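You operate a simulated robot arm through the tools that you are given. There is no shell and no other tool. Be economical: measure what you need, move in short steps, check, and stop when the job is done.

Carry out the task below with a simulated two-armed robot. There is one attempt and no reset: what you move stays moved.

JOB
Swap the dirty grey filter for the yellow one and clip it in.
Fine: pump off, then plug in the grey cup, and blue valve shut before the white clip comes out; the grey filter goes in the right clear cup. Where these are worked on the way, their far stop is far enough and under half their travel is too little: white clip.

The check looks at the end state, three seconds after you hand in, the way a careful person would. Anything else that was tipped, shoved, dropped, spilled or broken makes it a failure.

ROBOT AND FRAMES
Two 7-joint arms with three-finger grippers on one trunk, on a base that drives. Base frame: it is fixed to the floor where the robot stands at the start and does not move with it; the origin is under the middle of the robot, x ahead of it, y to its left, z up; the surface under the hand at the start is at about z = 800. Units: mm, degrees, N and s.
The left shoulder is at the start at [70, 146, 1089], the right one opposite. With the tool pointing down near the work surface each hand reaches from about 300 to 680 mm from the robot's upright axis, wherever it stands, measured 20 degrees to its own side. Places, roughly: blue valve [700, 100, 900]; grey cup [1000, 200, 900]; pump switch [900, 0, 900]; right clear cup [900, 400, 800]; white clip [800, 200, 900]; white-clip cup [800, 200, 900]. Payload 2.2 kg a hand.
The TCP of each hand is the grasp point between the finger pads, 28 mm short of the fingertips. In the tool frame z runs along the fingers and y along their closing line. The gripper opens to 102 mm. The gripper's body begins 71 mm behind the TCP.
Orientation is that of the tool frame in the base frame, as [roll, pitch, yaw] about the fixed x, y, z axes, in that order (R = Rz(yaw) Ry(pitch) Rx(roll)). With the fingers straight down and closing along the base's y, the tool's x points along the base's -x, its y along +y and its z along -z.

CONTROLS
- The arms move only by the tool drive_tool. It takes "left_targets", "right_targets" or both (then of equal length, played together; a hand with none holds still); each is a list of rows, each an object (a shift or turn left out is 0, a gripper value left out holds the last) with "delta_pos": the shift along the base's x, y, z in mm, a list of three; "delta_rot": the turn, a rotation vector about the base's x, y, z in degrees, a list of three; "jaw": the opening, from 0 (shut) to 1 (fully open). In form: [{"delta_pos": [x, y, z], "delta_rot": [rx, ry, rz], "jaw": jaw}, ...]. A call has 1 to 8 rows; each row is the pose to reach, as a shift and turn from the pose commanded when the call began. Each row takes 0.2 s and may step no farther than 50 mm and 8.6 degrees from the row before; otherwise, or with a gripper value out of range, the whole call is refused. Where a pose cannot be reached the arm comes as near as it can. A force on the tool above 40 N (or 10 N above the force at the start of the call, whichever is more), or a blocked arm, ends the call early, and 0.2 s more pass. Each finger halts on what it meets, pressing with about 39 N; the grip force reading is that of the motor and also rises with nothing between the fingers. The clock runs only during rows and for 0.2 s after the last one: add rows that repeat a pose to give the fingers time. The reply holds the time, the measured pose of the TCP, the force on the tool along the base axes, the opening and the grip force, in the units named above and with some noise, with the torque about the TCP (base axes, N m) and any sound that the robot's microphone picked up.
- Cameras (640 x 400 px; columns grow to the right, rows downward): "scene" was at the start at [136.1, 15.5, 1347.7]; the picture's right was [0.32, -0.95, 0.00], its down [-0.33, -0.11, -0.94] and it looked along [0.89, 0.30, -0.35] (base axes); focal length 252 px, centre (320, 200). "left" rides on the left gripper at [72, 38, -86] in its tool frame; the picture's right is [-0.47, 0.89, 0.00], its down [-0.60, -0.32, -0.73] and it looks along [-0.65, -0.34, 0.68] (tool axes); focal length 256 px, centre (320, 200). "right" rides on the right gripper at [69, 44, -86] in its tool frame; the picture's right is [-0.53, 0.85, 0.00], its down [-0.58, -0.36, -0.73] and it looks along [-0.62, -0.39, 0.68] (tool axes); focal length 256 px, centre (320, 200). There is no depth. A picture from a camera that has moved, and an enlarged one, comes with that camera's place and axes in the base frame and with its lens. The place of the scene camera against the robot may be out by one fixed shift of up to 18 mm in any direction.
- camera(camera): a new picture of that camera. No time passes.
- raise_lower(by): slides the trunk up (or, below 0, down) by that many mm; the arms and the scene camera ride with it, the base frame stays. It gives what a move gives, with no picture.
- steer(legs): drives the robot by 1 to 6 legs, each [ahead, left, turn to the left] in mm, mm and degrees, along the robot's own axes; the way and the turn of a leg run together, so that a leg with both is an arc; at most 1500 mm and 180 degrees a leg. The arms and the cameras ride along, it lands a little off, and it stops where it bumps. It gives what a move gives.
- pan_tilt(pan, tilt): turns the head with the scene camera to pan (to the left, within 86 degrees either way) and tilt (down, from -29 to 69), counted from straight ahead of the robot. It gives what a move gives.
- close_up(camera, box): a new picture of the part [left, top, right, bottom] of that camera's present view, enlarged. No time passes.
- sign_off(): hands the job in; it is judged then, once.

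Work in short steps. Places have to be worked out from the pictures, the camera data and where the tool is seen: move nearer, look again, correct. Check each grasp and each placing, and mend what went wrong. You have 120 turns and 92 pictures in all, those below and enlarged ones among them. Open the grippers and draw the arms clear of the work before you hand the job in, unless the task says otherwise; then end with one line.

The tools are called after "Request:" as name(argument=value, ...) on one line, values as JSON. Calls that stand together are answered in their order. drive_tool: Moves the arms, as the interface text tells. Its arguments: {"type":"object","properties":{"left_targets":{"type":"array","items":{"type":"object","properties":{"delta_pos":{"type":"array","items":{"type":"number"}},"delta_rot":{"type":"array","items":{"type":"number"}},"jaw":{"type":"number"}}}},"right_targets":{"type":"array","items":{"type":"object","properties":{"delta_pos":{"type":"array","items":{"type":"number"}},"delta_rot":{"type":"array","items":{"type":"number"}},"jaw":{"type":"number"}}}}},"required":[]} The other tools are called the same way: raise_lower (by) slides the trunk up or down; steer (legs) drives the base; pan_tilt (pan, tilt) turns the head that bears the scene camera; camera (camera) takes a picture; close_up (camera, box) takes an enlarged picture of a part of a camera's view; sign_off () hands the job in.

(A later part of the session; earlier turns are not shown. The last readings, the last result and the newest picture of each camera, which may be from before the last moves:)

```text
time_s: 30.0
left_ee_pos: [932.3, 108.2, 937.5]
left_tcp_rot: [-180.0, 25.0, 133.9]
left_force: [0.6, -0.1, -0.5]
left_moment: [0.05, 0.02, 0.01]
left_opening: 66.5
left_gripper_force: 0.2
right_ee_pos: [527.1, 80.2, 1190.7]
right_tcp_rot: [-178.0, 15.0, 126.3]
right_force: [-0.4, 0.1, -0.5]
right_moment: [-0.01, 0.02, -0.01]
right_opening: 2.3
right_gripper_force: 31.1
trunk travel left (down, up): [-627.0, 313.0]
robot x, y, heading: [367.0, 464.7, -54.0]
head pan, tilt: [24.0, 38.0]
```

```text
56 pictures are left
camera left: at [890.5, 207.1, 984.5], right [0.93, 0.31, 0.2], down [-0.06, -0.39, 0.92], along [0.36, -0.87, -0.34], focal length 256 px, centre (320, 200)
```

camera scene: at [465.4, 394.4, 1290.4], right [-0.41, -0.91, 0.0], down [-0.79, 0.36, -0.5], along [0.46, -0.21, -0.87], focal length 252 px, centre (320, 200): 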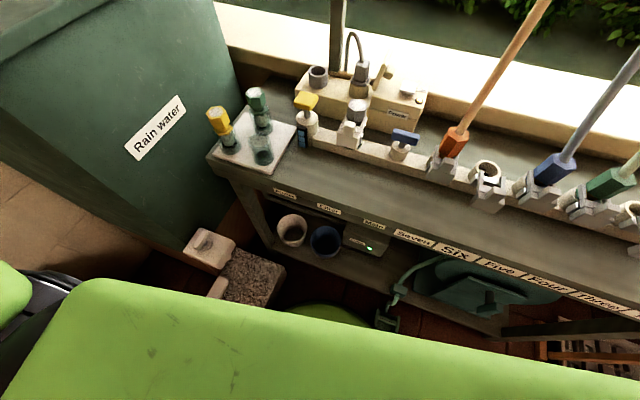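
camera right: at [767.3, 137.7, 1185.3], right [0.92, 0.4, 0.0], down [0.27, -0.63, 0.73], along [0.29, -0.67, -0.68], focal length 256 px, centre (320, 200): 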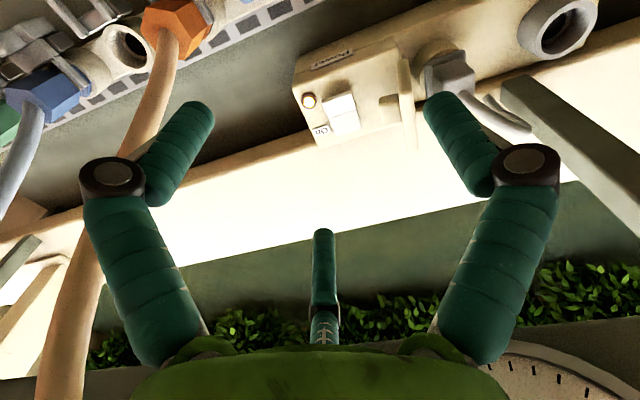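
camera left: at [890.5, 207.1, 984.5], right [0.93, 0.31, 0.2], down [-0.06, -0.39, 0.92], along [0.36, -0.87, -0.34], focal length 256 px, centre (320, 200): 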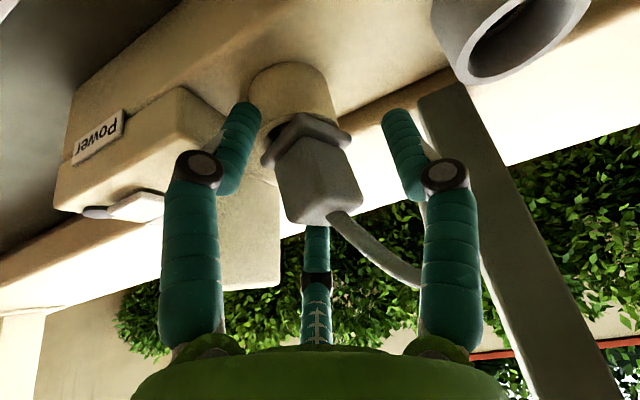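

The plug is now centred between the fingers and aligned. Close.

Request:
drive_tool(left_targets=[{"delta_pos": [0, 0, 0], "jaw": 0.3}, {"delta_pos": [0, 0, 0], "jaw": 0.0}, {"delta_pos": [0, 0, 0], "jaw": 0.0}])

Request:
camera(camera="left")

```text
time_s: 30.8
left_ee_pos: [925.6, 105.5, 939.2]
left_tcp_rot: [-179.9, 25.1, 133.6]
left_force: [-17.7, -10.2, 3.0]
left_moment: [-0.39, 0.63, -0.38]
left_opening: 35.5
left_gripper_force: 39.0
right_ee_pos: [523.4, 79.0, 1190.1]
right_tcp_rot: [-178.4, 15.1, 126.3]
right_force: [-0.5, -0.9, 0.0]
right_moment: [0.02, -0.02, -0.01]
right_opening: 1.8
right_gripper_force: 31.6
trunk travel left (down, up): [-627.0, 313.0]
robot x, y, heading: [366.9, 467.2, -54.2]
head pan, tilt: [24.0, 38.0]
```

```text
55 pictures are left
camera left: at [885.0, 204.2, 986.6], right [0.93, 0.31, 0.2], down [-0.07, -0.39, 0.92], along [0.36, -0.87, -0.34], focal length 256 px, centre (320, 200)
```

left: 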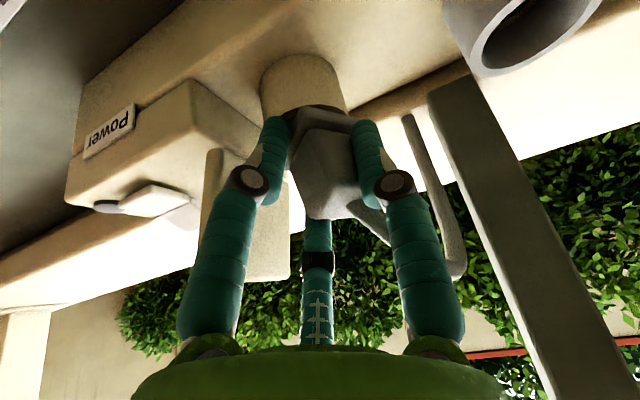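

Firm grip (35.5 mm). I ease the side load and lift straight up.

Request:
drive_tool(left_targets=[{"delta_pos": [-5, -3, 4], "jaw": 0}, {"delta_pos": [-5, -3, 20], "jaw": 0}, {"delta_pos": [-5, -3, 40], "jaw": 0}, {"delta_pos": [-5, -3, 55], "jaw": 0}])

Request:
camera(camera="left")

Request:
close_up(camera="scene", box=[250, 110, 410, 210])

```text
time_s: 31.8
left_ee_pos: [928.2, 104.3, 992.6]
left_tcp_rot: [-180.0, 25.0, 134.0]
left_force: [-0.3, 0.0, 0.0]
left_moment: [0.0, 0.03, 0.0]
left_opening: 35.5
left_gripper_force: 39.5
right_ee_pos: [526.3, 81.3, 1189.8]
right_tcp_rot: [-178.1, 15.0, 126.2]
right_force: [-0.2, 0.2, -0.7]
right_moment: [-0.01, 0.02, 0.0]
right_opening: 2.2
right_gripper_force: 31.7
trunk travel left (down, up): [-627.0, 313.0]
robot x, y, heading: [365.6, 463.3, -53.9]
head pan, tilt: [24.0, 38.0]
```

```text
54 pictures are left
camera left: at [886.0, 204.6, 1040.4], right [0.93, 0.31, 0.2], down [-0.06, -0.39, 0.92], along [0.36, -0.87, -0.34], focal length 256 px, centre (320, 200)
```

left: 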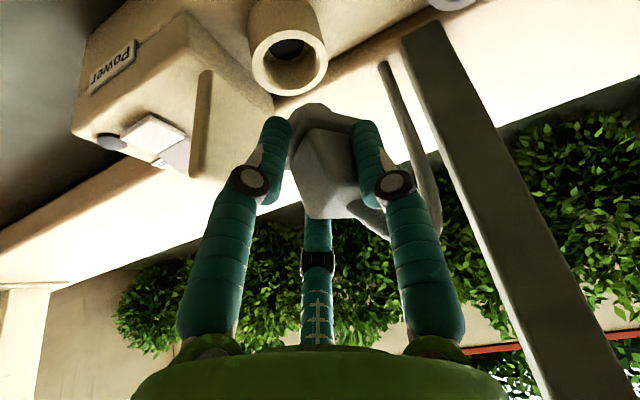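

```text
4.00 times, centred on (330, 160) of scene
camera zoom: at [467.7, 366.5, 1320.1], right [-0.5, -0.87, 0.0], down [-0.53, 0.31, -0.79], along [0.68, -0.4, -0.62], focal length 1006 px, centre (280, 360)
```

zoom: 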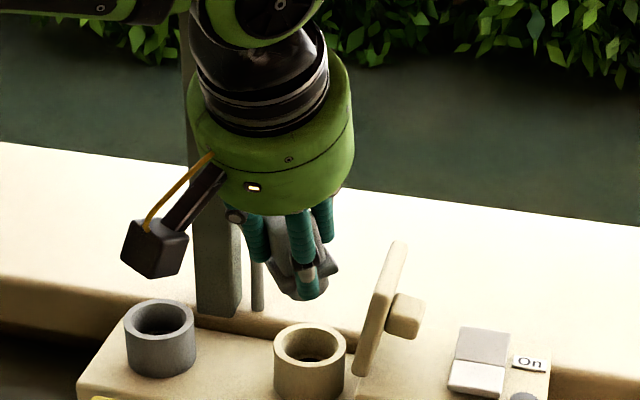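

The plug is out. From the scene picture, socket→grey cup offset is (81,80) mm; I raise a little and carry it over the grey cup.

Request:
drive_tool(left_targets=[{"delta_pos": [0, 0, 15], "jaw": 0}, {"delta_pos": [27, 27, 15], "jaw": 0}, {"delta_pos": [54, 54, 15], "jaw": 0}, {"delta_pos": [79, 81, 15], "jaw": 0}, {"delta_pos": [79, 81, 15], "jaw": 0}])

Request:
camera(camera="left")

Request:
close_up(camera="scene", box=[210, 110, 370, 210])

```text
time_s: 33.0
left_ee_pos: [1007.3, 184.3, 1008.1]
left_tcp_rot: [-179.9, 25.0, 133.9]
left_force: [-0.2, 0.4, -1.3]
left_moment: [0.01, 0.03, -0.02]
left_opening: 35.4
left_gripper_force: 38.8
right_ee_pos: [526.0, 81.1, 1189.4]
right_tcp_rot: [-178.1, 15.2, 126.4]
right_force: [-0.5, 0.5, -0.5]
right_moment: [0.0, 0.01, 0.01]
right_opening: 2.1
right_gripper_force: 31.1
trunk travel left (down, up): [-627.0, 313.0]
robot x, y, heading: [367.8, 466.6, -53.9]
head pan, tilt: [24.0, 38.0]
```

```text
52 pictures are left
camera left: at [965.6, 283.2, 1055.8], right [0.93, 0.31, 0.2], down [-0.06, -0.39, 0.92], along [0.36, -0.87, -0.34], focal length 256 px, centre (320, 200)
```

left: 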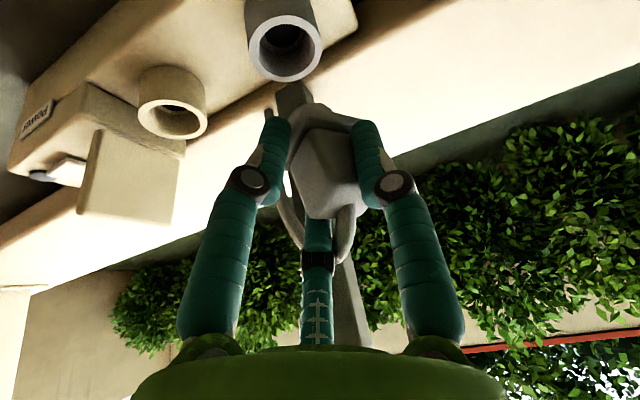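

```text
4.00 times, centred on (290, 160) of scene
camera zoom: at [467.9, 365.9, 1320.0], right [-0.5, -0.87, 0.0], down [-0.53, 0.31, -0.79], along [0.68, -0.39, -0.62], focal length 1006 px, centre (440, 360)
```

zoom: 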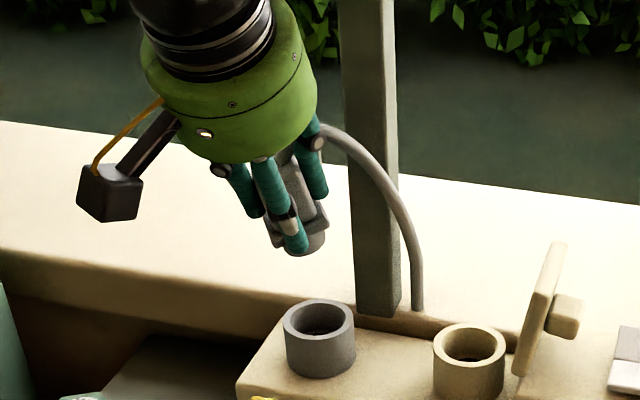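

The cup lies just below; I descend 35 mm and check alignment closely.

Request:
drive_tool(left_targets=[{"delta_pos": [0, -2, -18], "jaw": 0}, {"delta_pos": [0, -3, -33], "jaw": 0}])

Request:
camera(camera="left")

Request:
close_up(camera="scene", box=[250, 150, 330, 210])

```text
time_s: 33.6
left_ee_pos: [1009.2, 181.2, 975.9]
left_tcp_rot: [-179.9, 25.1, 133.9]
left_force: [-0.2, -0.2, 0.0]
left_moment: [-0.02, 0.04, -0.02]
left_opening: 35.5
left_gripper_force: 38.9
right_ee_pos: [527.6, 81.5, 1190.9]
right_tcp_rot: [-178.2, 15.2, 126.3]
right_force: [0.4, -0.6, 0.2]
right_moment: [-0.02, -0.01, -0.03]
right_opening: 2.1
right_gripper_force: 31.2
trunk travel left (down, up): [-627.0, 313.0]
robot x, y, heading: [367.1, 465.0, -54.2]
head pan, tilt: [24.0, 38.0]
```

```text
50 pictures are left
camera left: at [966.5, 280.5, 1022.1], right [0.93, 0.31, 0.2], down [-0.06, -0.39, 0.92], along [0.36, -0.87, -0.34], focal length 256 px, centre (320, 200)
```

left: 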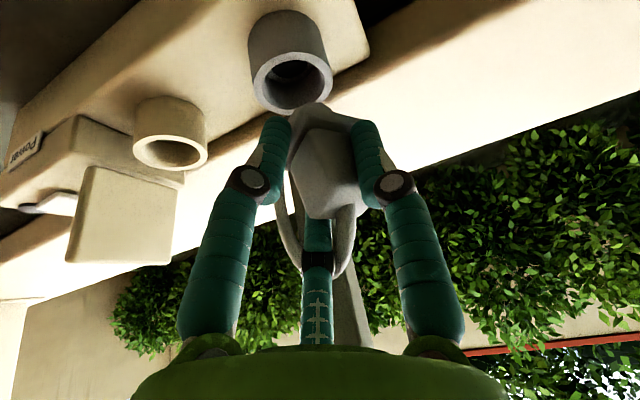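

```text
6.67 times, centred on (290, 180) of scene
camera zoom: at [468.4, 366.2, 1320.0], right [-0.5, -0.87, 0.0], down [-0.53, 0.31, -0.79], along [0.68, -0.39, -0.62], focal length 1677 px, centre (520, 333)
```

zoom: 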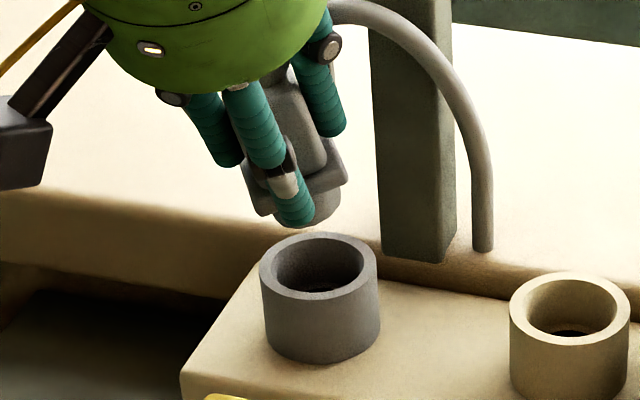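

The relative view matches the one above the socket, so it's aligned to ~3 mm with ample clearance in the cup. I lower the plug in.

Request:
drive_tool(left_targets=[{"delta_pos": [-2, -1, -10], "jaw": 0}, {"delta_pos": [-3, -1, -20], "jaw": 0}, {"delta_pos": [-3, -1, -28], "jaw": 0}, {"delta_pos": [-3, -1, -34], "jaw": 0}, {"delta_pos": [-3, -1, -37], "jaw": 0}])

Request:
close_up(camera="scene", box=[250, 150, 330, 210])

```text
time_s: 34.8
left_ee_pos: [1004.4, 181.2, 938.8]
left_tcp_rot: [-179.9, 25.3, 134.0]
left_force: [1.4, 0.1, 6.6]
left_moment: [0.04, -0.25, 0.03]
left_opening: 34.9
left_gripper_force: 39.3
right_ee_pos: [527.0, 81.9, 1191.5]
right_tcp_rot: [-178.1, 15.0, 126.3]
right_force: [-0.4, 0.3, -0.2]
right_moment: [0.0, 0.0, 0.0]
right_opening: 2.2
right_gripper_force: 31.8
trunk travel left (down, up): [-627.0, 313.0]
robot x, y, heading: [363.7, 465.3, -54.0]
head pan, tilt: [24.0, 38.0]
```

```text
6.67 times, centred on (290, 180) of scene
camera zoom: at [467.0, 367.1, 1320.4], right [-0.5, -0.87, 0.0], down [-0.53, 0.31, -0.79], along [0.68, -0.4, -0.61], focal length 1677 px, centre (520, 333)
```

zoom: 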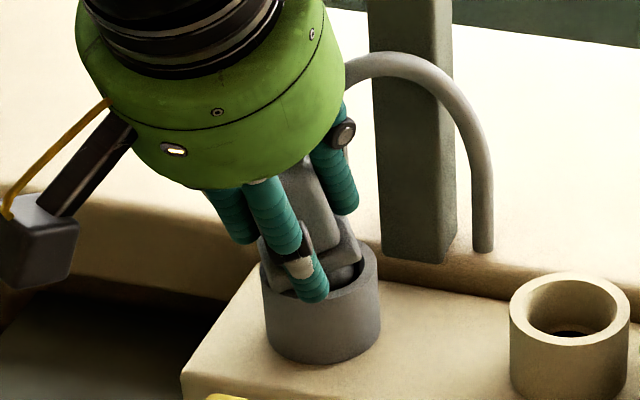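

The prong is in the cup with light contact. I open the jaw, back out along the tool axis and check.

Request:
drive_tool(left_targets=[{"delta_pos": [0, 0, 0], "jaw": 0.45}, {"delta_pos": [0, 0, 0], "jaw": 0.6}, {"delta_pos": [0, 0, 0], "jaw": 0.6}])

Request:
camera(camera="left")

Request:
close_up(camera="scene", box=[250, 150, 330, 210])

```text
time_s: 35.6
left_ee_pos: [1004.4, 180.5, 937.1]
left_tcp_rot: [-179.9, 25.0, 133.9]
left_force: [-0.2, -0.4, 0.8]
left_moment: [-0.02, -0.03, -0.01]
left_opening: 61.1
left_gripper_force: 0.0
right_ee_pos: [527.6, 82.0, 1190.8]
right_tcp_rot: [-178.1, 15.1, 126.3]
right_force: [-0.4, 0.3, -0.6]
right_moment: [0.01, 0.01, -0.03]
right_opening: 2.0
right_gripper_force: 31.8
trunk travel left (down, up): [-627.0, 313.0]
robot x, y, heading: [366.9, 465.2, -54.0]
head pan, tilt: [24.0, 38.0]
```

```text
47 pictures are left
camera left: at [962.5, 279.5, 984.2], right [0.93, 0.31, 0.2], down [-0.06, -0.39, 0.92], along [0.36, -0.87, -0.34], focal length 256 px, centre (320, 200)
```

left: 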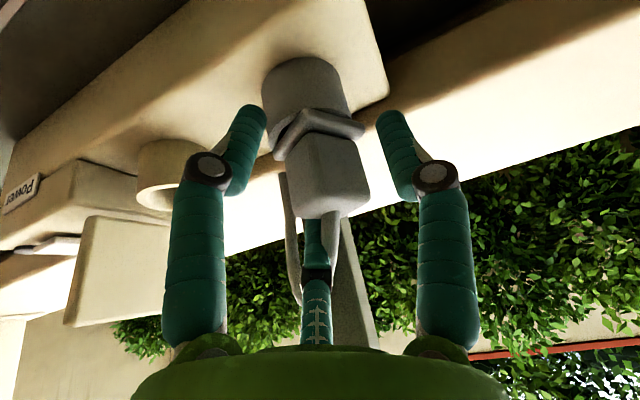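

```text
6.67 times, centred on (290, 180) of scene
camera zoom: at [468.2, 366.3, 1320.0], right [-0.5, -0.87, 0.0], down [-0.53, 0.31, -0.79], along [0.68, -0.39, -0.62], focal length 1677 px, centre (520, 333)
```

zoom: 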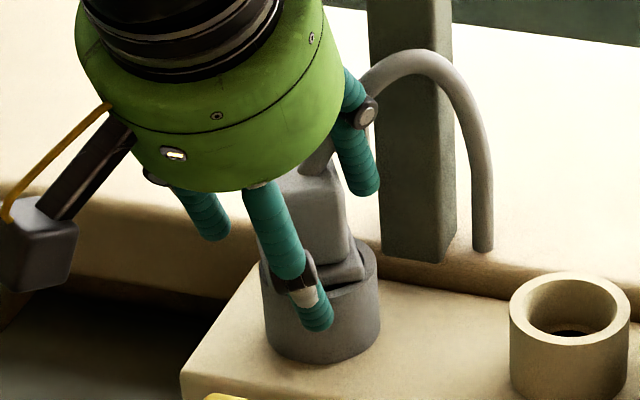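

Plug seated in the grey cup. I withdraw the left hand along its axis and bring the right hand toward the blue valve for a look.

Request:
drive_tool(left_targets=[{"delta_pos": [-13, 13, 41], "jaw": 0.6}, {"delta_pos": [-27, 27, 82], "jaw": 0.6}, {"delta_pos": [-40, 55, 110], "jaw": 0.6}, {"delta_pos": [-60, 90, 120], "jaw": 0.6}, {"delta_pos": [-85, 125, 130], "jaw": 0.6}], right_targets=[{"delta_pos": [33, 10, -30]}, {"delta_pos": [66, 20, -60]}, {"delta_pos": [99, 30, -90]}, {"delta_pos": [131, 40, -120]}, {"delta_pos": [163, 49, -150]}])

Request:
camera(camera="right")

Request:
close_up(camera="scene", box=[230, 150, 430, 280])

```text
time_s: 36.8
left_ee_pos: [919.5, 307.0, 1066.4]
left_tcp_rot: [-179.8, 25.1, 134.0]
left_force: [0.0, 0.3, -0.6]
left_moment: [-0.04, -0.01, -0.04]
left_opening: 61.1
left_gripper_force: 0.1
right_ee_pos: [691.3, 132.3, 1039.8]
right_tcp_rot: [-178.1, 15.3, 126.3]
right_force: [0.0, 0.3, 0.2]
right_moment: [-0.04, 0.0, 0.0]
right_opening: 2.1
right_gripper_force: 31.6
trunk travel left (down, up): [-627.0, 313.0]
robot x, y, heading: [363.6, 466.0, -54.0]
head pan, tilt: [24.0, 38.0]
```

```text
45 pictures are left
camera right: at [675.1, 233.0, 1103.5], right [0.99, 0.08, 0.11], down [-0.06, -0.49, 0.87], along [0.12, -0.87, -0.48], focal length 256 px, centre (320, 200)
```

right: 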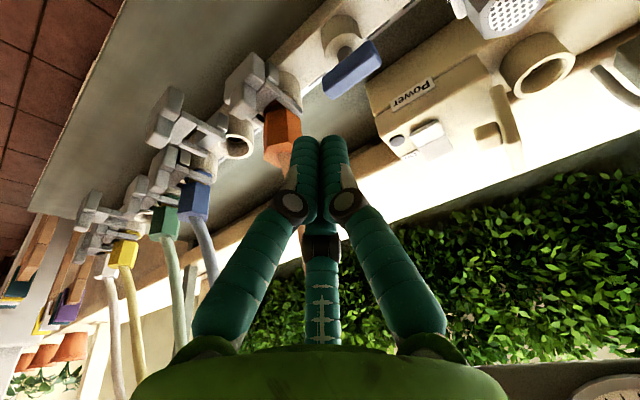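

```text
3.08 times, centred on (330, 215) of scene
camera zoom: at [468.9, 368.6, 1320.2], right [-0.5, -0.87, 0.0], down [-0.53, 0.31, -0.79], along [0.68, -0.4, -0.62], focal length 774 px, centre (289, 154)
```

zoom: 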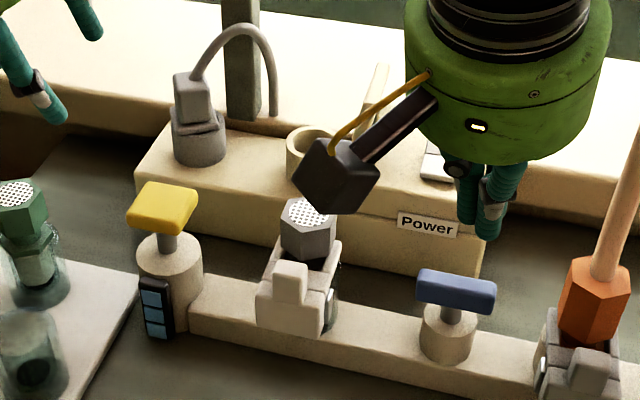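

The blue handle lies along the rail, around (734,97,905). I'll push its left end away clockwise with the closed fingers; first I go to a point just short of it and look.

Request:
drive_tool(right_targets=[{"delta_pos": [16, 3, -40], "jaw": 0}, {"delta_pos": [32, 6, -85], "jaw": 0}, {"delta_pos": [32, 6, -88], "jaw": 0}])

Request:
camera(camera="right")

Request:
close_up(camera="scene", box=[310, 200, 410, 270])

```text
time_s: 37.6
left_ee_pos: [918.5, 306.2, 1067.4]
left_tcp_rot: [-180.0, 25.0, 134.0]
left_force: [0.2, -0.7, 0.1]
left_moment: [0.01, 0.01, -0.02]
left_opening: 61.2
left_gripper_force: 0.1
right_ee_pos: [720.8, 136.4, 953.0]
right_tcp_rot: [-178.2, 15.1, 126.3]
right_force: [-1.0, -0.1, -0.3]
right_moment: [-0.02, -0.01, 0.01]
right_opening: 2.1
right_gripper_force: 31.2
trunk travel left (down, up): [-627.0, 313.0]
robot x, y, heading: [367.3, 464.9, -54.0]
head pan, tilt: [24.0, 38.0]
```

```text
43 pictures are left
camera right: at [706.0, 237.4, 1015.6], right [0.99, 0.08, 0.11], down [-0.06, -0.49, 0.87], along [0.12, -0.87, -0.48], focal length 256 px, centre (320, 200)
```

right: 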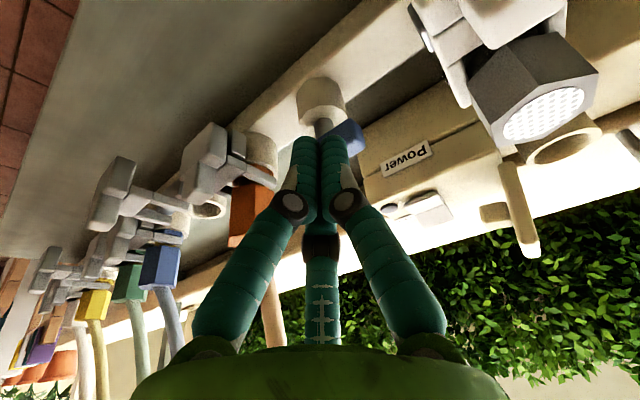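

```text
5.71 times, centred on (360, 235) of scene
camera zoom: at [467.0, 366.3, 1320.2], right [-0.5, -0.87, 0.0], down [-0.53, 0.31, -0.79], along [0.68, -0.39, -0.62], focal length 1438 px, centre (91, 0)
```

zoom: 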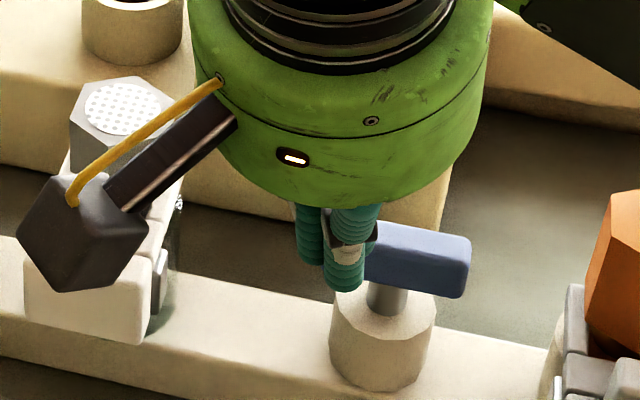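

Fingers are ~20 mm left of the stem and just in front of the handle, valve centre ≈(732,106). I back off slightly, lower the tips to handle height and begin the push arc.

Request:
drive_tool(right_targets=[{"delta_pos": [-2.6, 11.4, 0], "jaw": 0}, {"delta_pos": [-2.6, 11.4, -30], "jaw": 0}, {"delta_pos": [9.9, -1.6, -30], "jaw": 0}, {"delta_pos": [20.6, -7.9, -30], "jaw": 0}, {"delta_pos": [28.9, -18.4, -30], "jaw": 0}])

Request:
close_up(camera="scene", box=[310, 200, 410, 270])

```text
time_s: 38.8
left_ee_pos: [918.2, 304.7, 1065.4]
left_tcp_rot: [-179.8, 25.0, 133.9]
left_force: [-0.8, -0.2, -0.5]
left_moment: [0.02, -0.01, -0.02]
left_opening: 61.3
left_gripper_force: 0.1
right_ee_pos: [752.3, 117.5, 922.4]
right_tcp_rot: [-178.2, 15.0, 126.5]
right_force: [-1.1, 0.6, 0.3]
right_moment: [-0.04, 0.01, 0.01]
right_opening: 2.1
right_gripper_force: 31.7
trunk travel left (down, up): [-627.0, 313.0]
robot x, y, heading: [365.6, 468.8, -54.0]
head pan, tilt: [24.0, 38.0]
```

```text
5.71 times, centred on (360, 235) of scene
camera zoom: at [468.3, 366.3, 1320.0], right [-0.5, -0.87, 0.0], down [-0.53, 0.31, -0.79], along [0.68, -0.39, -0.62], focal length 1438 px, centre (91, 0)
```

zoom: 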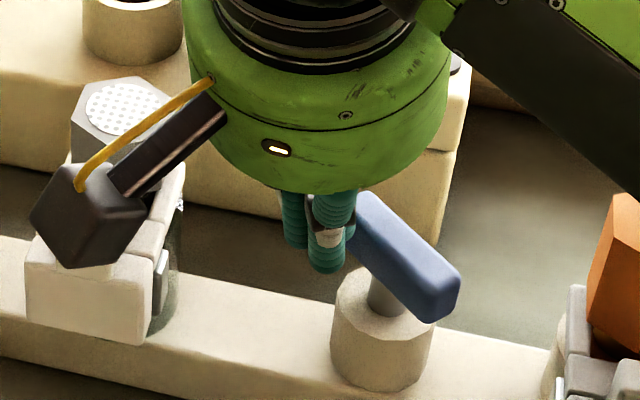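

The handle is turning freely (~45°). I continue the arc toward its stop.

Request:
drive_tool(right_targets=[{"delta_pos": [1.5, -9.6, 0], "jaw": 0}, {"delta_pos": [1.1, -17, 0], "jaw": 0}, {"delta_pos": [-1.1, -23.3, 0], "jaw": 0}, {"delta_pos": [-3.3, -28.2, 0], "jaw": 0}])

Request:
close_up(camera="scene", box=[310, 200, 410, 270])

```text
time_s: 39.8
left_ee_pos: [922.0, 311.7, 1065.1]
left_tcp_rot: [-179.5, 25.1, 134.2]
left_force: [0.5, -0.3, -0.2]
left_moment: [-0.05, -0.01, -0.01]
left_opening: 61.1
left_gripper_force: 0.0
right_ee_pos: [754.9, 102.5, 922.0]
right_tcp_rot: [-178.5, 14.9, 127.3]
right_force: [17.8, 33.0, -5.6]
right_moment: [0.67, -0.51, 0.33]
right_opening: 2.2
right_gripper_force: 31.2
trunk travel left (down, up): [-627.0, 313.0]
robot x, y, heading: [368.6, 464.8, -54.3]
head pan, tilt: [24.0, 38.0]
```

```text
5.71 times, centred on (360, 235) of scene
camera zoom: at [473.2, 374.1, 1320.0], right [-0.5, -0.87, 0.01], down [-0.54, 0.3, -0.79], along [0.68, -0.4, -0.62], focal length 1438 px, centre (91, 0)
```

zoom: 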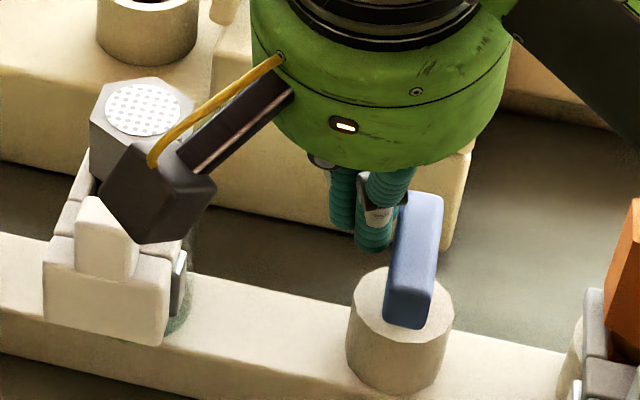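

The handle is perpendicular to the pipe and hard on its stop: blue valve shut. I withdraw the right hand and bring the left hand toward the white clip for a look.

Request:
drive_tool(right_targets=[{"delta_pos": [6, 12, 0], "jaw": 0}, {"delta_pos": [0, 25, 40], "jaw": 0}, {"delta_pos": [-20, 35, 85], "jaw": 0}, {"delta_pos": [-60, 30, 110], "jaw": 0}, {"delta_pos": [-105, 20, 125], "jaw": 0}, {"delta_pos": [-150, 10, 140], "jaw": 0}, {"delta_pos": [-190, 0, 160], "jaw": 0}], left_targets=[{"delta_pos": [0, 0, 0]}, {"delta_pos": [0, 0, 0]}, {"delta_pos": [0, 0, 0]}, {"delta_pos": [-35, -10, -15]}, {"delta_pos": [-70, -25, -30]}, {"delta_pos": [-105, -40, -45]}, {"delta_pos": [-140, -60, -60]}])

Request:
camera(camera="left")

Request:
close_up(camera="scene", box=[270, 190, 390, 270])

```text
refused: row 3 steps farther than a row can; nothing moved
```

```text
39 pictures are left
camera left: at [880.8, 411.2, 1112.4], right [0.93, 0.31, 0.19], down [-0.06, -0.39, 0.92], along [0.36, -0.87, -0.34], focal length 256 px, centre (320, 200)
```

left: 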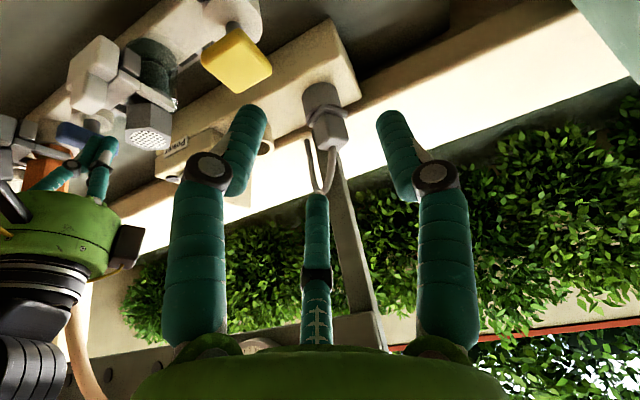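

```text
5.00 times, centred on (330, 230) of scene
camera zoom: at [473.2, 374.1, 1320.0], right [-0.5, -0.87, 0.01], down [-0.54, 0.3, -0.79], along [0.68, -0.4, -0.62], focal length 1258 px, centre (270, 50)
```

zoom: 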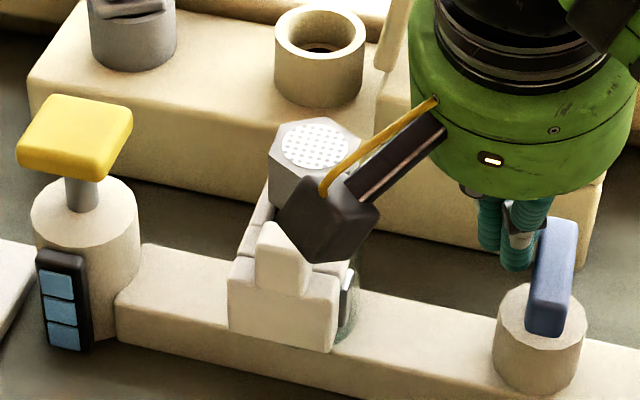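

The call was refused for one long step; I redo it with shorter steps.

Request:
drive_tool(right_targets=[{"delta_pos": [6, 12, 0], "jaw": 0}, {"delta_pos": [0, 25, 38], "jaw": 0}, {"delta_pos": [-18, 33, 78], "jaw": 0}, {"delta_pos": [-55, 30, 105], "jaw": 0}, {"delta_pos": [-98, 20, 122], "jaw": 0}, {"delta_pos": [-142, 10, 136], "jaw": 0}, {"delta_pos": [-184, 0, 150], "jaw": 0}], left_targets=[{"delta_pos": [0, 0, 0]}, {"delta_pos": [0, 0, 0]}, {"delta_pos": [0, 0, 0]}, {"delta_pos": [-35, -10, -15]}, {"delta_pos": [-70, -25, -30]}, {"delta_pos": [-105, -40, -45]}, {"delta_pos": [-140, -60, -60]}])

Request:
camera(camera="left")

Request:
close_up(camera="scene", box=[270, 190, 390, 270])

```text
time_s: 41.4
left_ee_pos: [773.6, 243.9, 1007.4]
left_tcp_rot: [179.8, 25.0, 133.8]
left_force: [-0.3, -0.6, 0.1]
left_moment: [0.06, -0.06, 0.06]
left_opening: 61.3
left_gripper_force: 0.0
right_ee_pos: [557.9, 86.7, 1070.6]
right_tcp_rot: [-178.4, 15.1, 126.2]
right_force: [-0.6, 0.0, 0.6]
right_moment: [0.04, -0.06, 0.03]
right_opening: 1.9
right_gripper_force: 31.6
trunk travel left (down, up): [-627.0, 313.0]
robot x, y, heading: [370.5, 463.2, -54.1]
head pan, tilt: [24.0, 38.0]
```

```text
37 pictures are left
camera left: at [731.5, 343.4, 1054.7], right [0.93, 0.31, 0.2], down [-0.07, -0.39, 0.92], along [0.36, -0.87, -0.34], focal length 256 px, centre (320, 200)
```

left: 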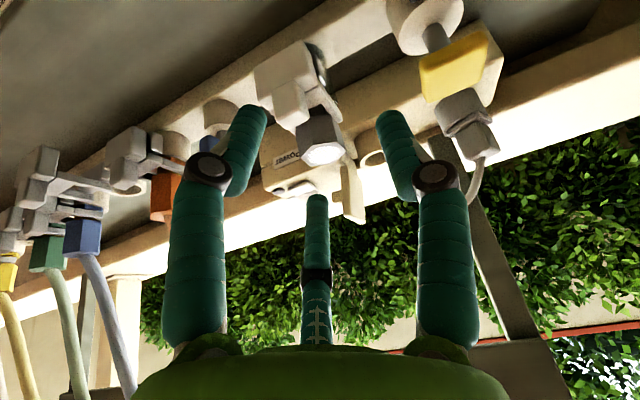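

```text
5.00 times, centred on (330, 230) of scene
camera zoom: at [463.7, 363.9, 1320.2], right [-0.5, -0.87, 0.0], down [-0.53, 0.31, -0.79], along [0.68, -0.39, -0.61], focal length 1258 px, centre (270, 50)
```

zoom: 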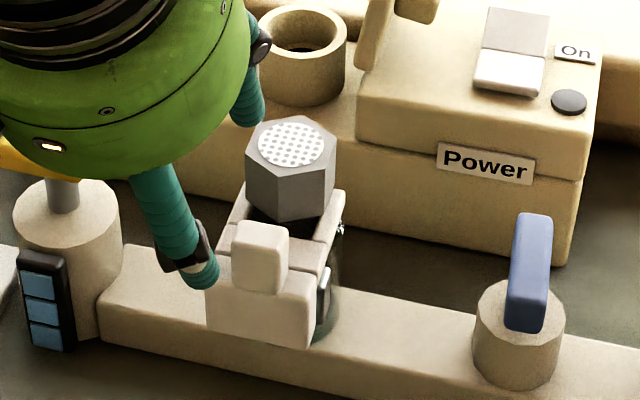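

Two-view triangulation puts the clip's tab at ≈(783,202), top z≈923, and the filter axis at (817,167). I approach the tab along the tool axis with a ~50 mm opening, stopping ~25 mm short.

Request:
drive_tool(left_targets=[{"delta_pos": [-17, -15, -35], "jaw": 0.5}, {"delta_pos": [-7, -25.4, -66], "jaw": 0.5}, {"delta_pos": [-7, -25.4, -66], "jaw": 0.5}])

Request:
camera(camera="left")

Request:
close_up(camera="scene", box=[270, 180, 390, 260])

```text
time_s: 42.2
left_ee_pos: [765.9, 219.8, 941.8]
left_tcp_rot: [-179.8, 25.1, 133.6]
left_force: [-10.9, -9.0, -1.1]
left_moment: [-0.15, 0.0, -0.46]
left_opening: 55.1
left_gripper_force: 3.0
right_ee_pos: [560.6, 86.5, 1070.3]
right_tcp_rot: [-178.3, 15.1, 126.3]
right_force: [-0.3, -0.7, -0.3]
right_moment: [0.01, 0.0, 0.01]
right_opening: 2.0
right_gripper_force: 31.5
trunk travel left (down, up): [-627.0, 313.0]
robot x, y, heading: [363.2, 465.9, -53.9]
head pan, tilt: [24.0, 38.0]
```

```text
35 pictures are left
camera left: at [724.6, 318.1, 988.8], right [0.93, 0.31, 0.2], down [-0.06, -0.39, 0.92], along [0.36, -0.87, -0.34], focal length 256 px, centre (320, 200)
```

left: 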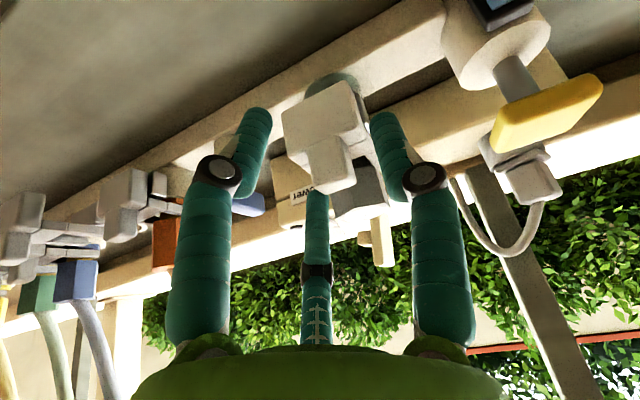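

```text
5.00 times, centred on (330, 220) of scene
camera zoom: at [465.2, 364.0, 1320.1], right [-0.5, -0.86, 0.0], down [-0.53, 0.31, -0.79], along [0.68, -0.39, -0.61], focal length 1258 px, centre (270, 100)
```

zoom: 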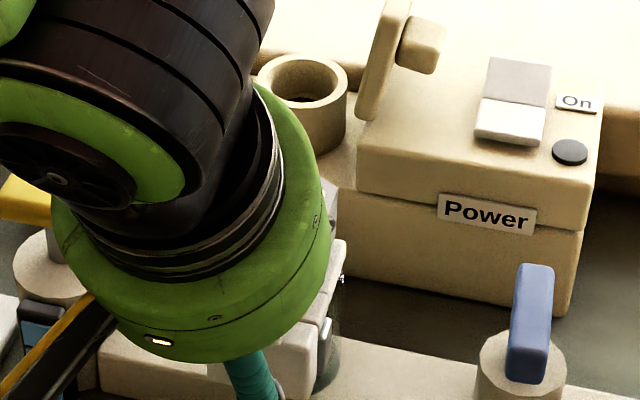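

The outer finger touched the tab's side. I lift off, and reorient: tool vertical and yawed so one finger goes behind the tab, two in front.

Request:
drive_tool(left_targets=[{"delta_pos": [-8, 8, 25], "jaw": 0.5}, {"delta_pos": [-12, 12, 65], "jaw": 0.5}])

Request:
drive_tool(left_targets=[{"delta_rot": [6, 5.8, 0], "jaw": 0.3}, {"delta_rot": [12, 11.6, 0], "jaw": 0.3}, {"delta_rot": [18, 17.4, 0], "jaw": 0.3}])

Request:
drive_tool(left_targets=[{"delta_rot": [0, 0, 7], "delta_pos": [6, 0, 0]}, {"delta_rot": [0, 0, 14], "delta_pos": [12, -4, 0]}, {"delta_rot": [0, 0, 21], "delta_pos": [18, -8, 0]}, {"delta_rot": [0, 0, 28], "delta_pos": [23.5, -24, -10]}, {"delta_rot": [0, 0, 28], "delta_pos": [23.5, -24, -20]}])

Request:
camera(camera="left")

```text
time_s: 42.8
left_ee_pos: [758.5, 233.2, 1006.4]
left_tcp_rot: [179.9, 25.1, 134.0]
left_force: [-0.6, 0.0, 1.3]
left_moment: [-0.01, -0.04, 0.0]
left_opening: 51.0
left_gripper_force: 0.1
right_ee_pos: [561.9, 88.9, 1071.0]
right_tcp_rot: [-178.2, 15.2, 126.3]
right_force: [-0.3, -0.9, 0.6]
right_moment: [0.01, -0.03, 0.02]
right_opening: 2.1
right_gripper_force: 31.3
trunk travel left (down, up): [-627.0, 313.0]
robot x, y, heading: [370.3, 464.1, -54.2]
head pan, tilt: [24.0, 38.0]
```

```text
time_s: 43.6
left_ee_pos: [760.9, 231.3, 1004.5]
left_tcp_rot: [-179.8, -0.3, 133.9]
left_force: [1.2, 0.0, -0.3]
left_moment: [0.01, -0.01, 0.0]
left_opening: 31.0
left_gripper_force: 0.1
right_ee_pos: [564.2, 87.8, 1070.3]
right_tcp_rot: [-178.2, 15.0, 126.3]
right_force: [-1.0, 0.1, 0.1]
right_moment: [-0.01, 0.02, -0.02]
right_opening: 2.5
right_gripper_force: 31.1
trunk travel left (down, up): [-627.0, 313.0]
robot x, y, heading: [362.8, 465.2, -54.3]
head pan, tilt: [24.0, 38.0]
```

```text
time_s: 44.8
left_ee_pos: [784.2, 208.9, 985.5]
left_tcp_rot: [-179.9, 0.0, 162.1]
left_force: [-0.3, 0.0, -1.5]
left_moment: [-0.03, 0.03, -0.03]
left_opening: 30.9
left_gripper_force: 0.0
right_ee_pos: [562.2, 89.1, 1072.4]
right_tcp_rot: [-178.1, 15.1, 126.4]
right_force: [-0.4, -0.3, -0.3]
right_moment: [-0.07, 0.04, -0.04]
right_opening: 2.0
right_gripper_force: 31.7
trunk travel left (down, up): [-627.0, 313.0]
robot x, y, heading: [366.4, 465.3, -53.8]
head pan, tilt: [24.0, 38.0]
```

```text
33 pictures are left
camera left: at [728.8, 267.0, 1072.2], right [0.71, 0.7, 0.0], down [0.48, -0.49, 0.73], along [0.51, -0.52, -0.68], focal length 256 px, centre (320, 200)
```

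left: 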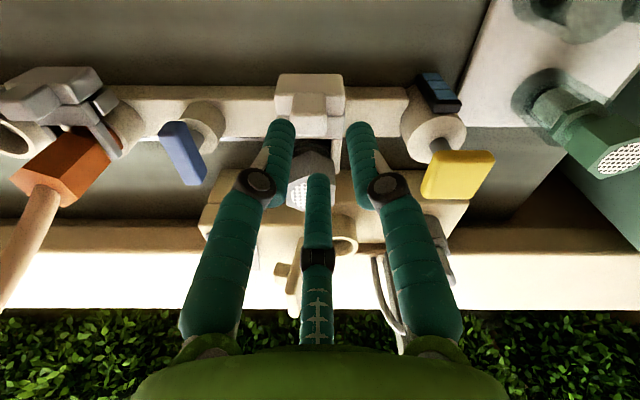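

The view is now square to the rail. The tab is ~7 mm to the right-hand side (u−) and nearer than the axis; I shift and descend 25 mm for a second look.

Request:
drive_tool(left_targets=[{"delta_pos": [-13.7, 3.4, 0]}, {"delta_pos": [-13.7, 3.4, -25]}, {"delta_pos": [-13.7, 3.4, -25]}])

Request:
close_up(camera="left", box=[220, 40, 420, 200])

Request:
close_up(camera="scene", box=[270, 180, 390, 260])

```text
time_s: 45.6
left_ee_pos: [769.6, 213.5, 961.2]
left_tcp_rot: [-179.8, 0.1, 161.9]
left_force: [2.0, 0.8, 6.0]
left_moment: [-0.08, -0.13, -0.04]
left_opening: 30.6
left_gripper_force: 0.5
right_ee_pos: [561.5, 89.6, 1070.4]
right_tcp_rot: [-178.1, 15.0, 126.3]
right_force: [0.7, 1.2, 0.4]
right_moment: [0.03, 0.01, 0.01]
right_opening: 2.3
right_gripper_force: 31.0
trunk travel left (down, up): [-627.0, 313.0]
robot x, y, heading: [367.9, 461.3, -54.4]
head pan, tilt: [24.0, 38.0]
```

```text
2.50 times, centred on (320, 120) of left
camera zoom: at [714.4, 271.3, 1048.4], right [0.72, 0.7, 0.0], down [0.48, -0.49, 0.73], along [0.51, -0.53, -0.68], focal length 640 px, centre (320, 400)
```

zoom: 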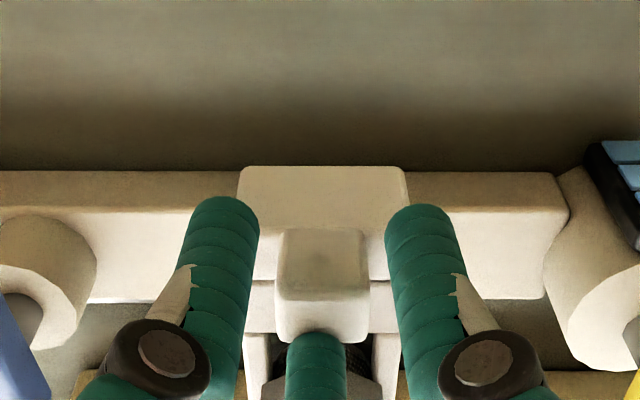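

```text
5.00 times, centred on (330, 220) of scene
camera zoom: at [467.2, 367.3, 1320.3], right [-0.5, -0.87, 0.0], down [-0.53, 0.31, -0.79], along [0.68, -0.4, -0.61], focal length 1258 px, centre (270, 100)
```

zoom: 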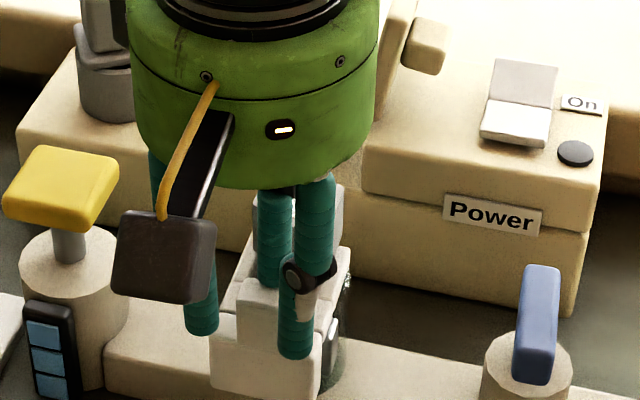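

The tab sits between the fingers with the rear finger resting on its back edge (6 N). I lift a little, move 8 mm outward and go down behind it.

Request:
drive_tool(left_targets=[{"delta_pos": [0, 0, 4]}, {"delta_pos": [5.6, -5.8, 4]}, {"delta_pos": [5.6, -5.8, -6]}, {"delta_pos": [5.6, -5.8, -14]}, {"delta_pos": [5.6, -5.8, -14]}])

Request:
close_up(camera="left", box=[220, 60, 420, 220])

```text
time_s: 46.8
left_ee_pos: [776.3, 207.9, 945.3]
left_tcp_rot: [-179.9, 0.0, 161.9]
left_force: [0.1, -0.6, 0.3]
left_moment: [0.0, 0.02, 0.0]
left_opening: 30.7
left_gripper_force: 0.1
right_ee_pos: [563.2, 88.0, 1070.6]
right_tcp_rot: [-178.1, 15.2, 126.2]
right_force: [0.4, -0.1, 0.3]
right_moment: [0.04, -0.02, 0.04]
right_opening: 1.9
right_gripper_force: 31.6
trunk travel left (down, up): [-627.0, 313.0]
robot x, y, heading: [362.9, 464.6, -54.2]
head pan, tilt: [24.0, 38.0]
```

```text
2.50 times, centred on (320, 140) of left
camera zoom: at [721.1, 265.4, 1032.8], right [0.72, 0.7, 0.0], down [0.48, -0.49, 0.73], along [0.51, -0.53, -0.68], focal length 640 px, centre (320, 350)
```

zoom: 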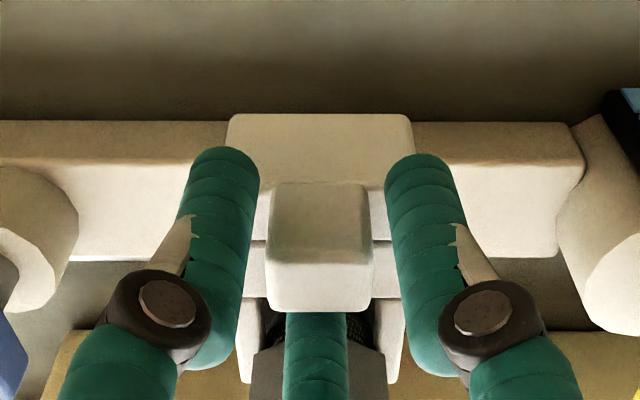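

The rear finger is now behind the tab without contact. I go 6 mm deeper and close.

Request:
drive_tool(left_targets=[{"delta_pos": [0, 0, -6], "jaw": 0.3}, {"delta_pos": [0, 0, -6], "jaw": 0.0}, {"delta_pos": [0, 0, -6], "jaw": 0.0}])

Request:
close_up(camera="left", box=[220, 60, 420, 220])

```text
time_s: 47.6
left_ee_pos: [776.4, 207.8, 941.7]
left_tcp_rot: [-179.9, 0.0, 161.8]
left_force: [0.5, 1.1, 2.6]
left_moment: [0.19, -0.04, -0.09]
left_opening: 22.6
left_gripper_force: 45.1
right_ee_pos: [562.3, 88.9, 1070.6]
right_tcp_rot: [-178.1, 15.2, 126.3]
right_force: [-0.1, -0.1, -0.2]
right_moment: [0.04, -0.01, -0.01]
right_opening: 2.0
right_gripper_force: 32.1
trunk travel left (down, up): [-627.0, 313.0]
robot x, y, heading: [369.1, 466.2, -54.1]
head pan, tilt: [24.0, 38.0]
```

```text
2.50 times, centred on (320, 140) of left
camera zoom: at [720.8, 265.8, 1027.5], right [0.72, 0.7, 0.0], down [0.48, -0.49, 0.73], along [0.51, -0.53, -0.68], focal length 640 px, centre (320, 350)
```

zoom: 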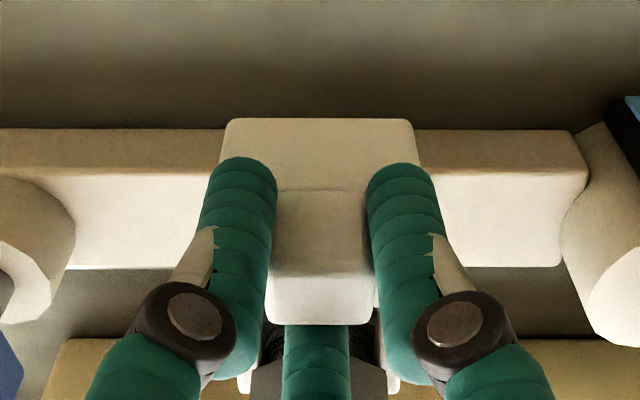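

Clip tab gripped. I pull it straight toward the robot (−n), 35 mm in small steps.

Request:
drive_tool(left_targets=[{"delta_pos": [-5.6, 5.8, 0], "jaw": 0}, {"delta_pos": [-11.1, 11.5, 0], "jaw": 0}, {"delta_pos": [-16.7, 17.3, 0], "jaw": 0}, {"delta_pos": [-20.9, 21.6, 0], "jaw": 0}, {"delta_pos": [-24.3, 25.2, 0], "jaw": 0}])

Request:
camera(camera="left")

```text
time_s: 48.8
left_ee_pos: [755.1, 230.0, 942.0]
left_tcp_rot: [-179.7, 0.2, 162.1]
left_force: [18.7, -6.1, 11.1]
left_moment: [1.03, 0.4, -0.05]
left_opening: 22.4
left_gripper_force: 44.9
right_ee_pos: [564.7, 87.0, 1069.6]
right_tcp_rot: [-178.0, 15.1, 126.4]
right_force: [0.6, 0.1, 0.0]
right_moment: [0.02, 0.01, 0.01]
right_opening: 2.3
right_gripper_force: 31.3
trunk travel left (down, up): [-627.0, 313.0]
robot x, y, heading: [365.8, 463.4, -54.2]
head pan, tilt: [24.0, 38.0]
```

```text
28 pictures are left
camera left: at [699.7, 287.7, 1027.1], right [0.72, 0.7, 0.0], down [0.48, -0.48, 0.73], along [0.51, -0.53, -0.68], focal length 256 px, centre (320, 200)
```

left: 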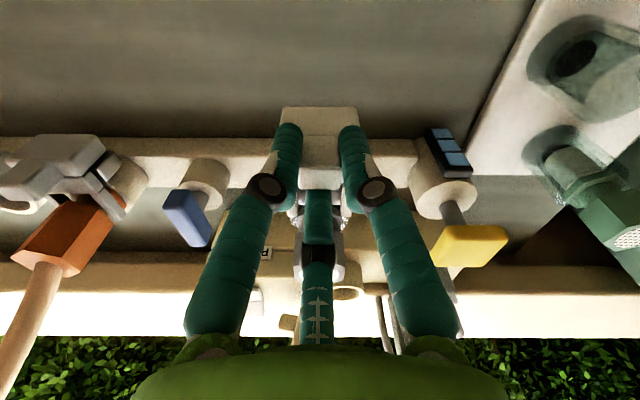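

The clip stopped after 31 mm at its far stop (resisting ~18 N). I release, rise, and move above the grey filter.

Request:
drive_tool(left_targets=[{"delta_pos": [2, -2, 0], "jaw": 0.3}, {"delta_pos": [2, -2, 0], "jaw": 0.3}, {"delta_pos": [2, -2, 30], "jaw": 0.35}, {"delta_pos": [2, -2, 60], "jaw": 0.6}, {"delta_pos": [25, -25, 60], "jaw": 0.65}, {"delta_pos": [54, -55, 60], "jaw": 0.65}, {"delta_pos": [54, -55, 60], "jaw": 0.65}])

Request:
camera(camera="left")

Request:
close_up(camera="scene", box=[250, 170, 390, 270])

```text
time_s: 50.4
left_ee_pos: [803.0, 179.6, 1002.5]
left_tcp_rot: [-179.8, 0.0, 161.9]
left_force: [0.2, 0.0, 1.0]
left_moment: [-0.04, -0.04, 0.0]
left_opening: 66.2
left_gripper_force: 0.1
right_ee_pos: [562.4, 89.5, 1071.5]
right_tcp_rot: [-178.1, 15.2, 126.3]
right_force: [0.1, 0.0, -0.7]
right_moment: [-0.04, 0.02, -0.02]
right_opening: 2.0
right_gripper_force: 31.6
trunk travel left (down, up): [-627.0, 313.0]
robot x, y, heading: [363.3, 464.2, -53.9]
head pan, tilt: [24.0, 38.0]
```

```text
27 pictures are left
camera left: at [747.9, 238.3, 1088.8], right [0.72, 0.7, 0.0], down [0.48, -0.49, 0.73], along [0.51, -0.53, -0.68], focal length 256 px, centre (320, 200)
```

left: 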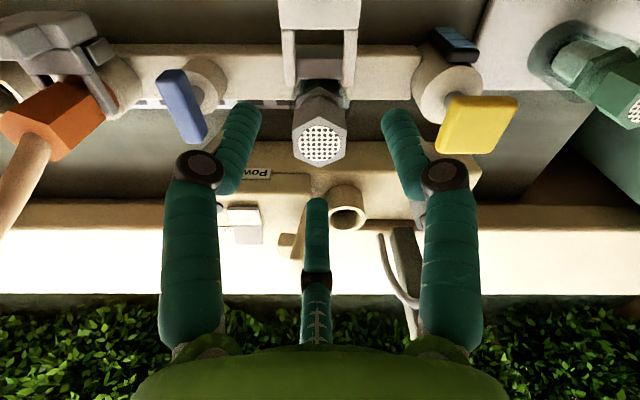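

```text
4.00 times, centred on (320, 220) of scene
camera zoom: at [467.0, 367.6, 1320.3], right [-0.5, -0.87, 0.0], down [-0.53, 0.31, -0.79], along [0.68, -0.4, -0.61], focal length 1006 px, centre (320, 120)
```

zoom: 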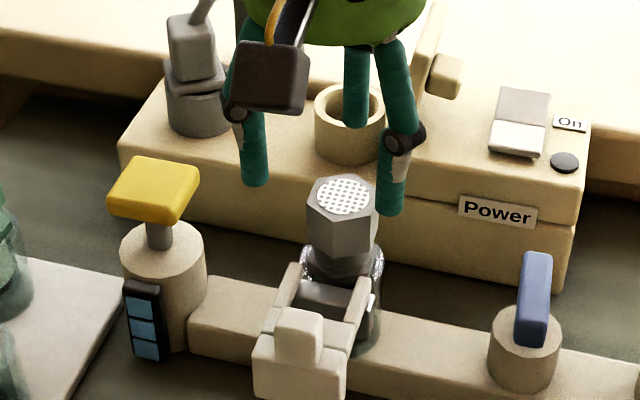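

Clip is clear of the filter neck. The filter head is ~13–15 mm beyond the axis; I shift outward and lower around it to z≈945.

Request:
drive_tool(left_targets=[{"delta_pos": [8.5, -9, 0], "jaw": 0.65}, {"delta_pos": [8.5, -9, -35], "jaw": 0.65}, {"delta_pos": [8.5, -9, -57], "jaw": 0.65}])

Request:
camera(camera="left")

```text
time_s: 51.2
left_ee_pos: [814.4, 169.7, 944.3]
left_tcp_rot: [-179.9, 0.0, 161.8]
left_force: [-0.7, -0.5, 0.1]
left_moment: [0.02, 0.01, 0.0]
left_opening: 66.2
left_gripper_force: 0.2
right_ee_pos: [563.8, 88.2, 1071.0]
right_tcp_rot: [-178.2, 15.1, 126.3]
right_force: [-0.6, 0.1, 0.1]
right_moment: [-0.01, 0.01, -0.01]
right_opening: 2.3
right_gripper_force: 31.0
trunk travel left (down, up): [-627.0, 313.0]
robot x, y, heading: [369.2, 461.5, -54.0]
head pan, tilt: [24.0, 38.0]
```

```text
25 pictures are left
camera left: at [758.5, 227.0, 1030.2], right [0.72, 0.7, 0.0], down [0.48, -0.49, 0.73], along [0.51, -0.53, -0.68], focal length 256 px, centre (320, 200)
```

left: 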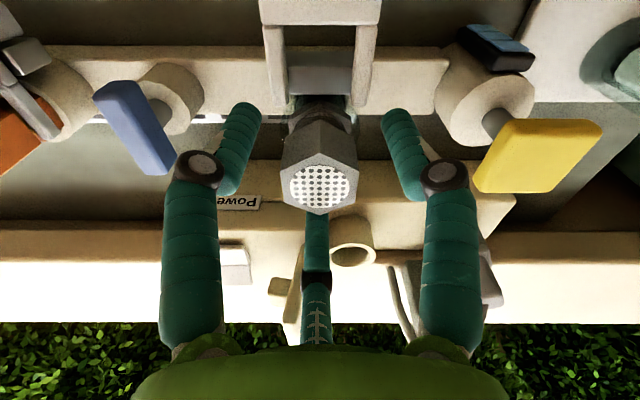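

The head's top is exactly centred at the TCP. I lower 13 mm and close.

Request:
drive_tool(left_targets=[{"delta_pos": [0, 0, -13], "jaw": 0.65}, {"delta_pos": [0, 0, -13], "jaw": 0.4}, {"delta_pos": [0, 0, -13], "jaw": 0.1}, {"delta_pos": [0, 0, -13], "jaw": 0.0}])

```text
time_s: 52.2
left_ee_pos: [811.9, 169.5, 932.5]
left_tcp_rot: [-179.9, 0.0, 161.9]
left_force: [-1.5, -0.5, 6.1]
left_moment: [0.18, 0.4, -0.07]
left_opening: 54.7
left_gripper_force: 45.5
right_ee_pos: [561.7, 89.4, 1070.7]
right_tcp_rot: [-178.1, 15.1, 126.3]
right_force: [0.3, -0.4, 0.3]
right_moment: [0.05, -0.01, 0.0]
right_opening: 2.0
right_gripper_force: 30.9
trunk travel left (down, up): [-627.0, 313.0]
robot x, y, heading: [368.5, 464.7, -54.2]
head pan, tilt: [24.0, 38.0]
```

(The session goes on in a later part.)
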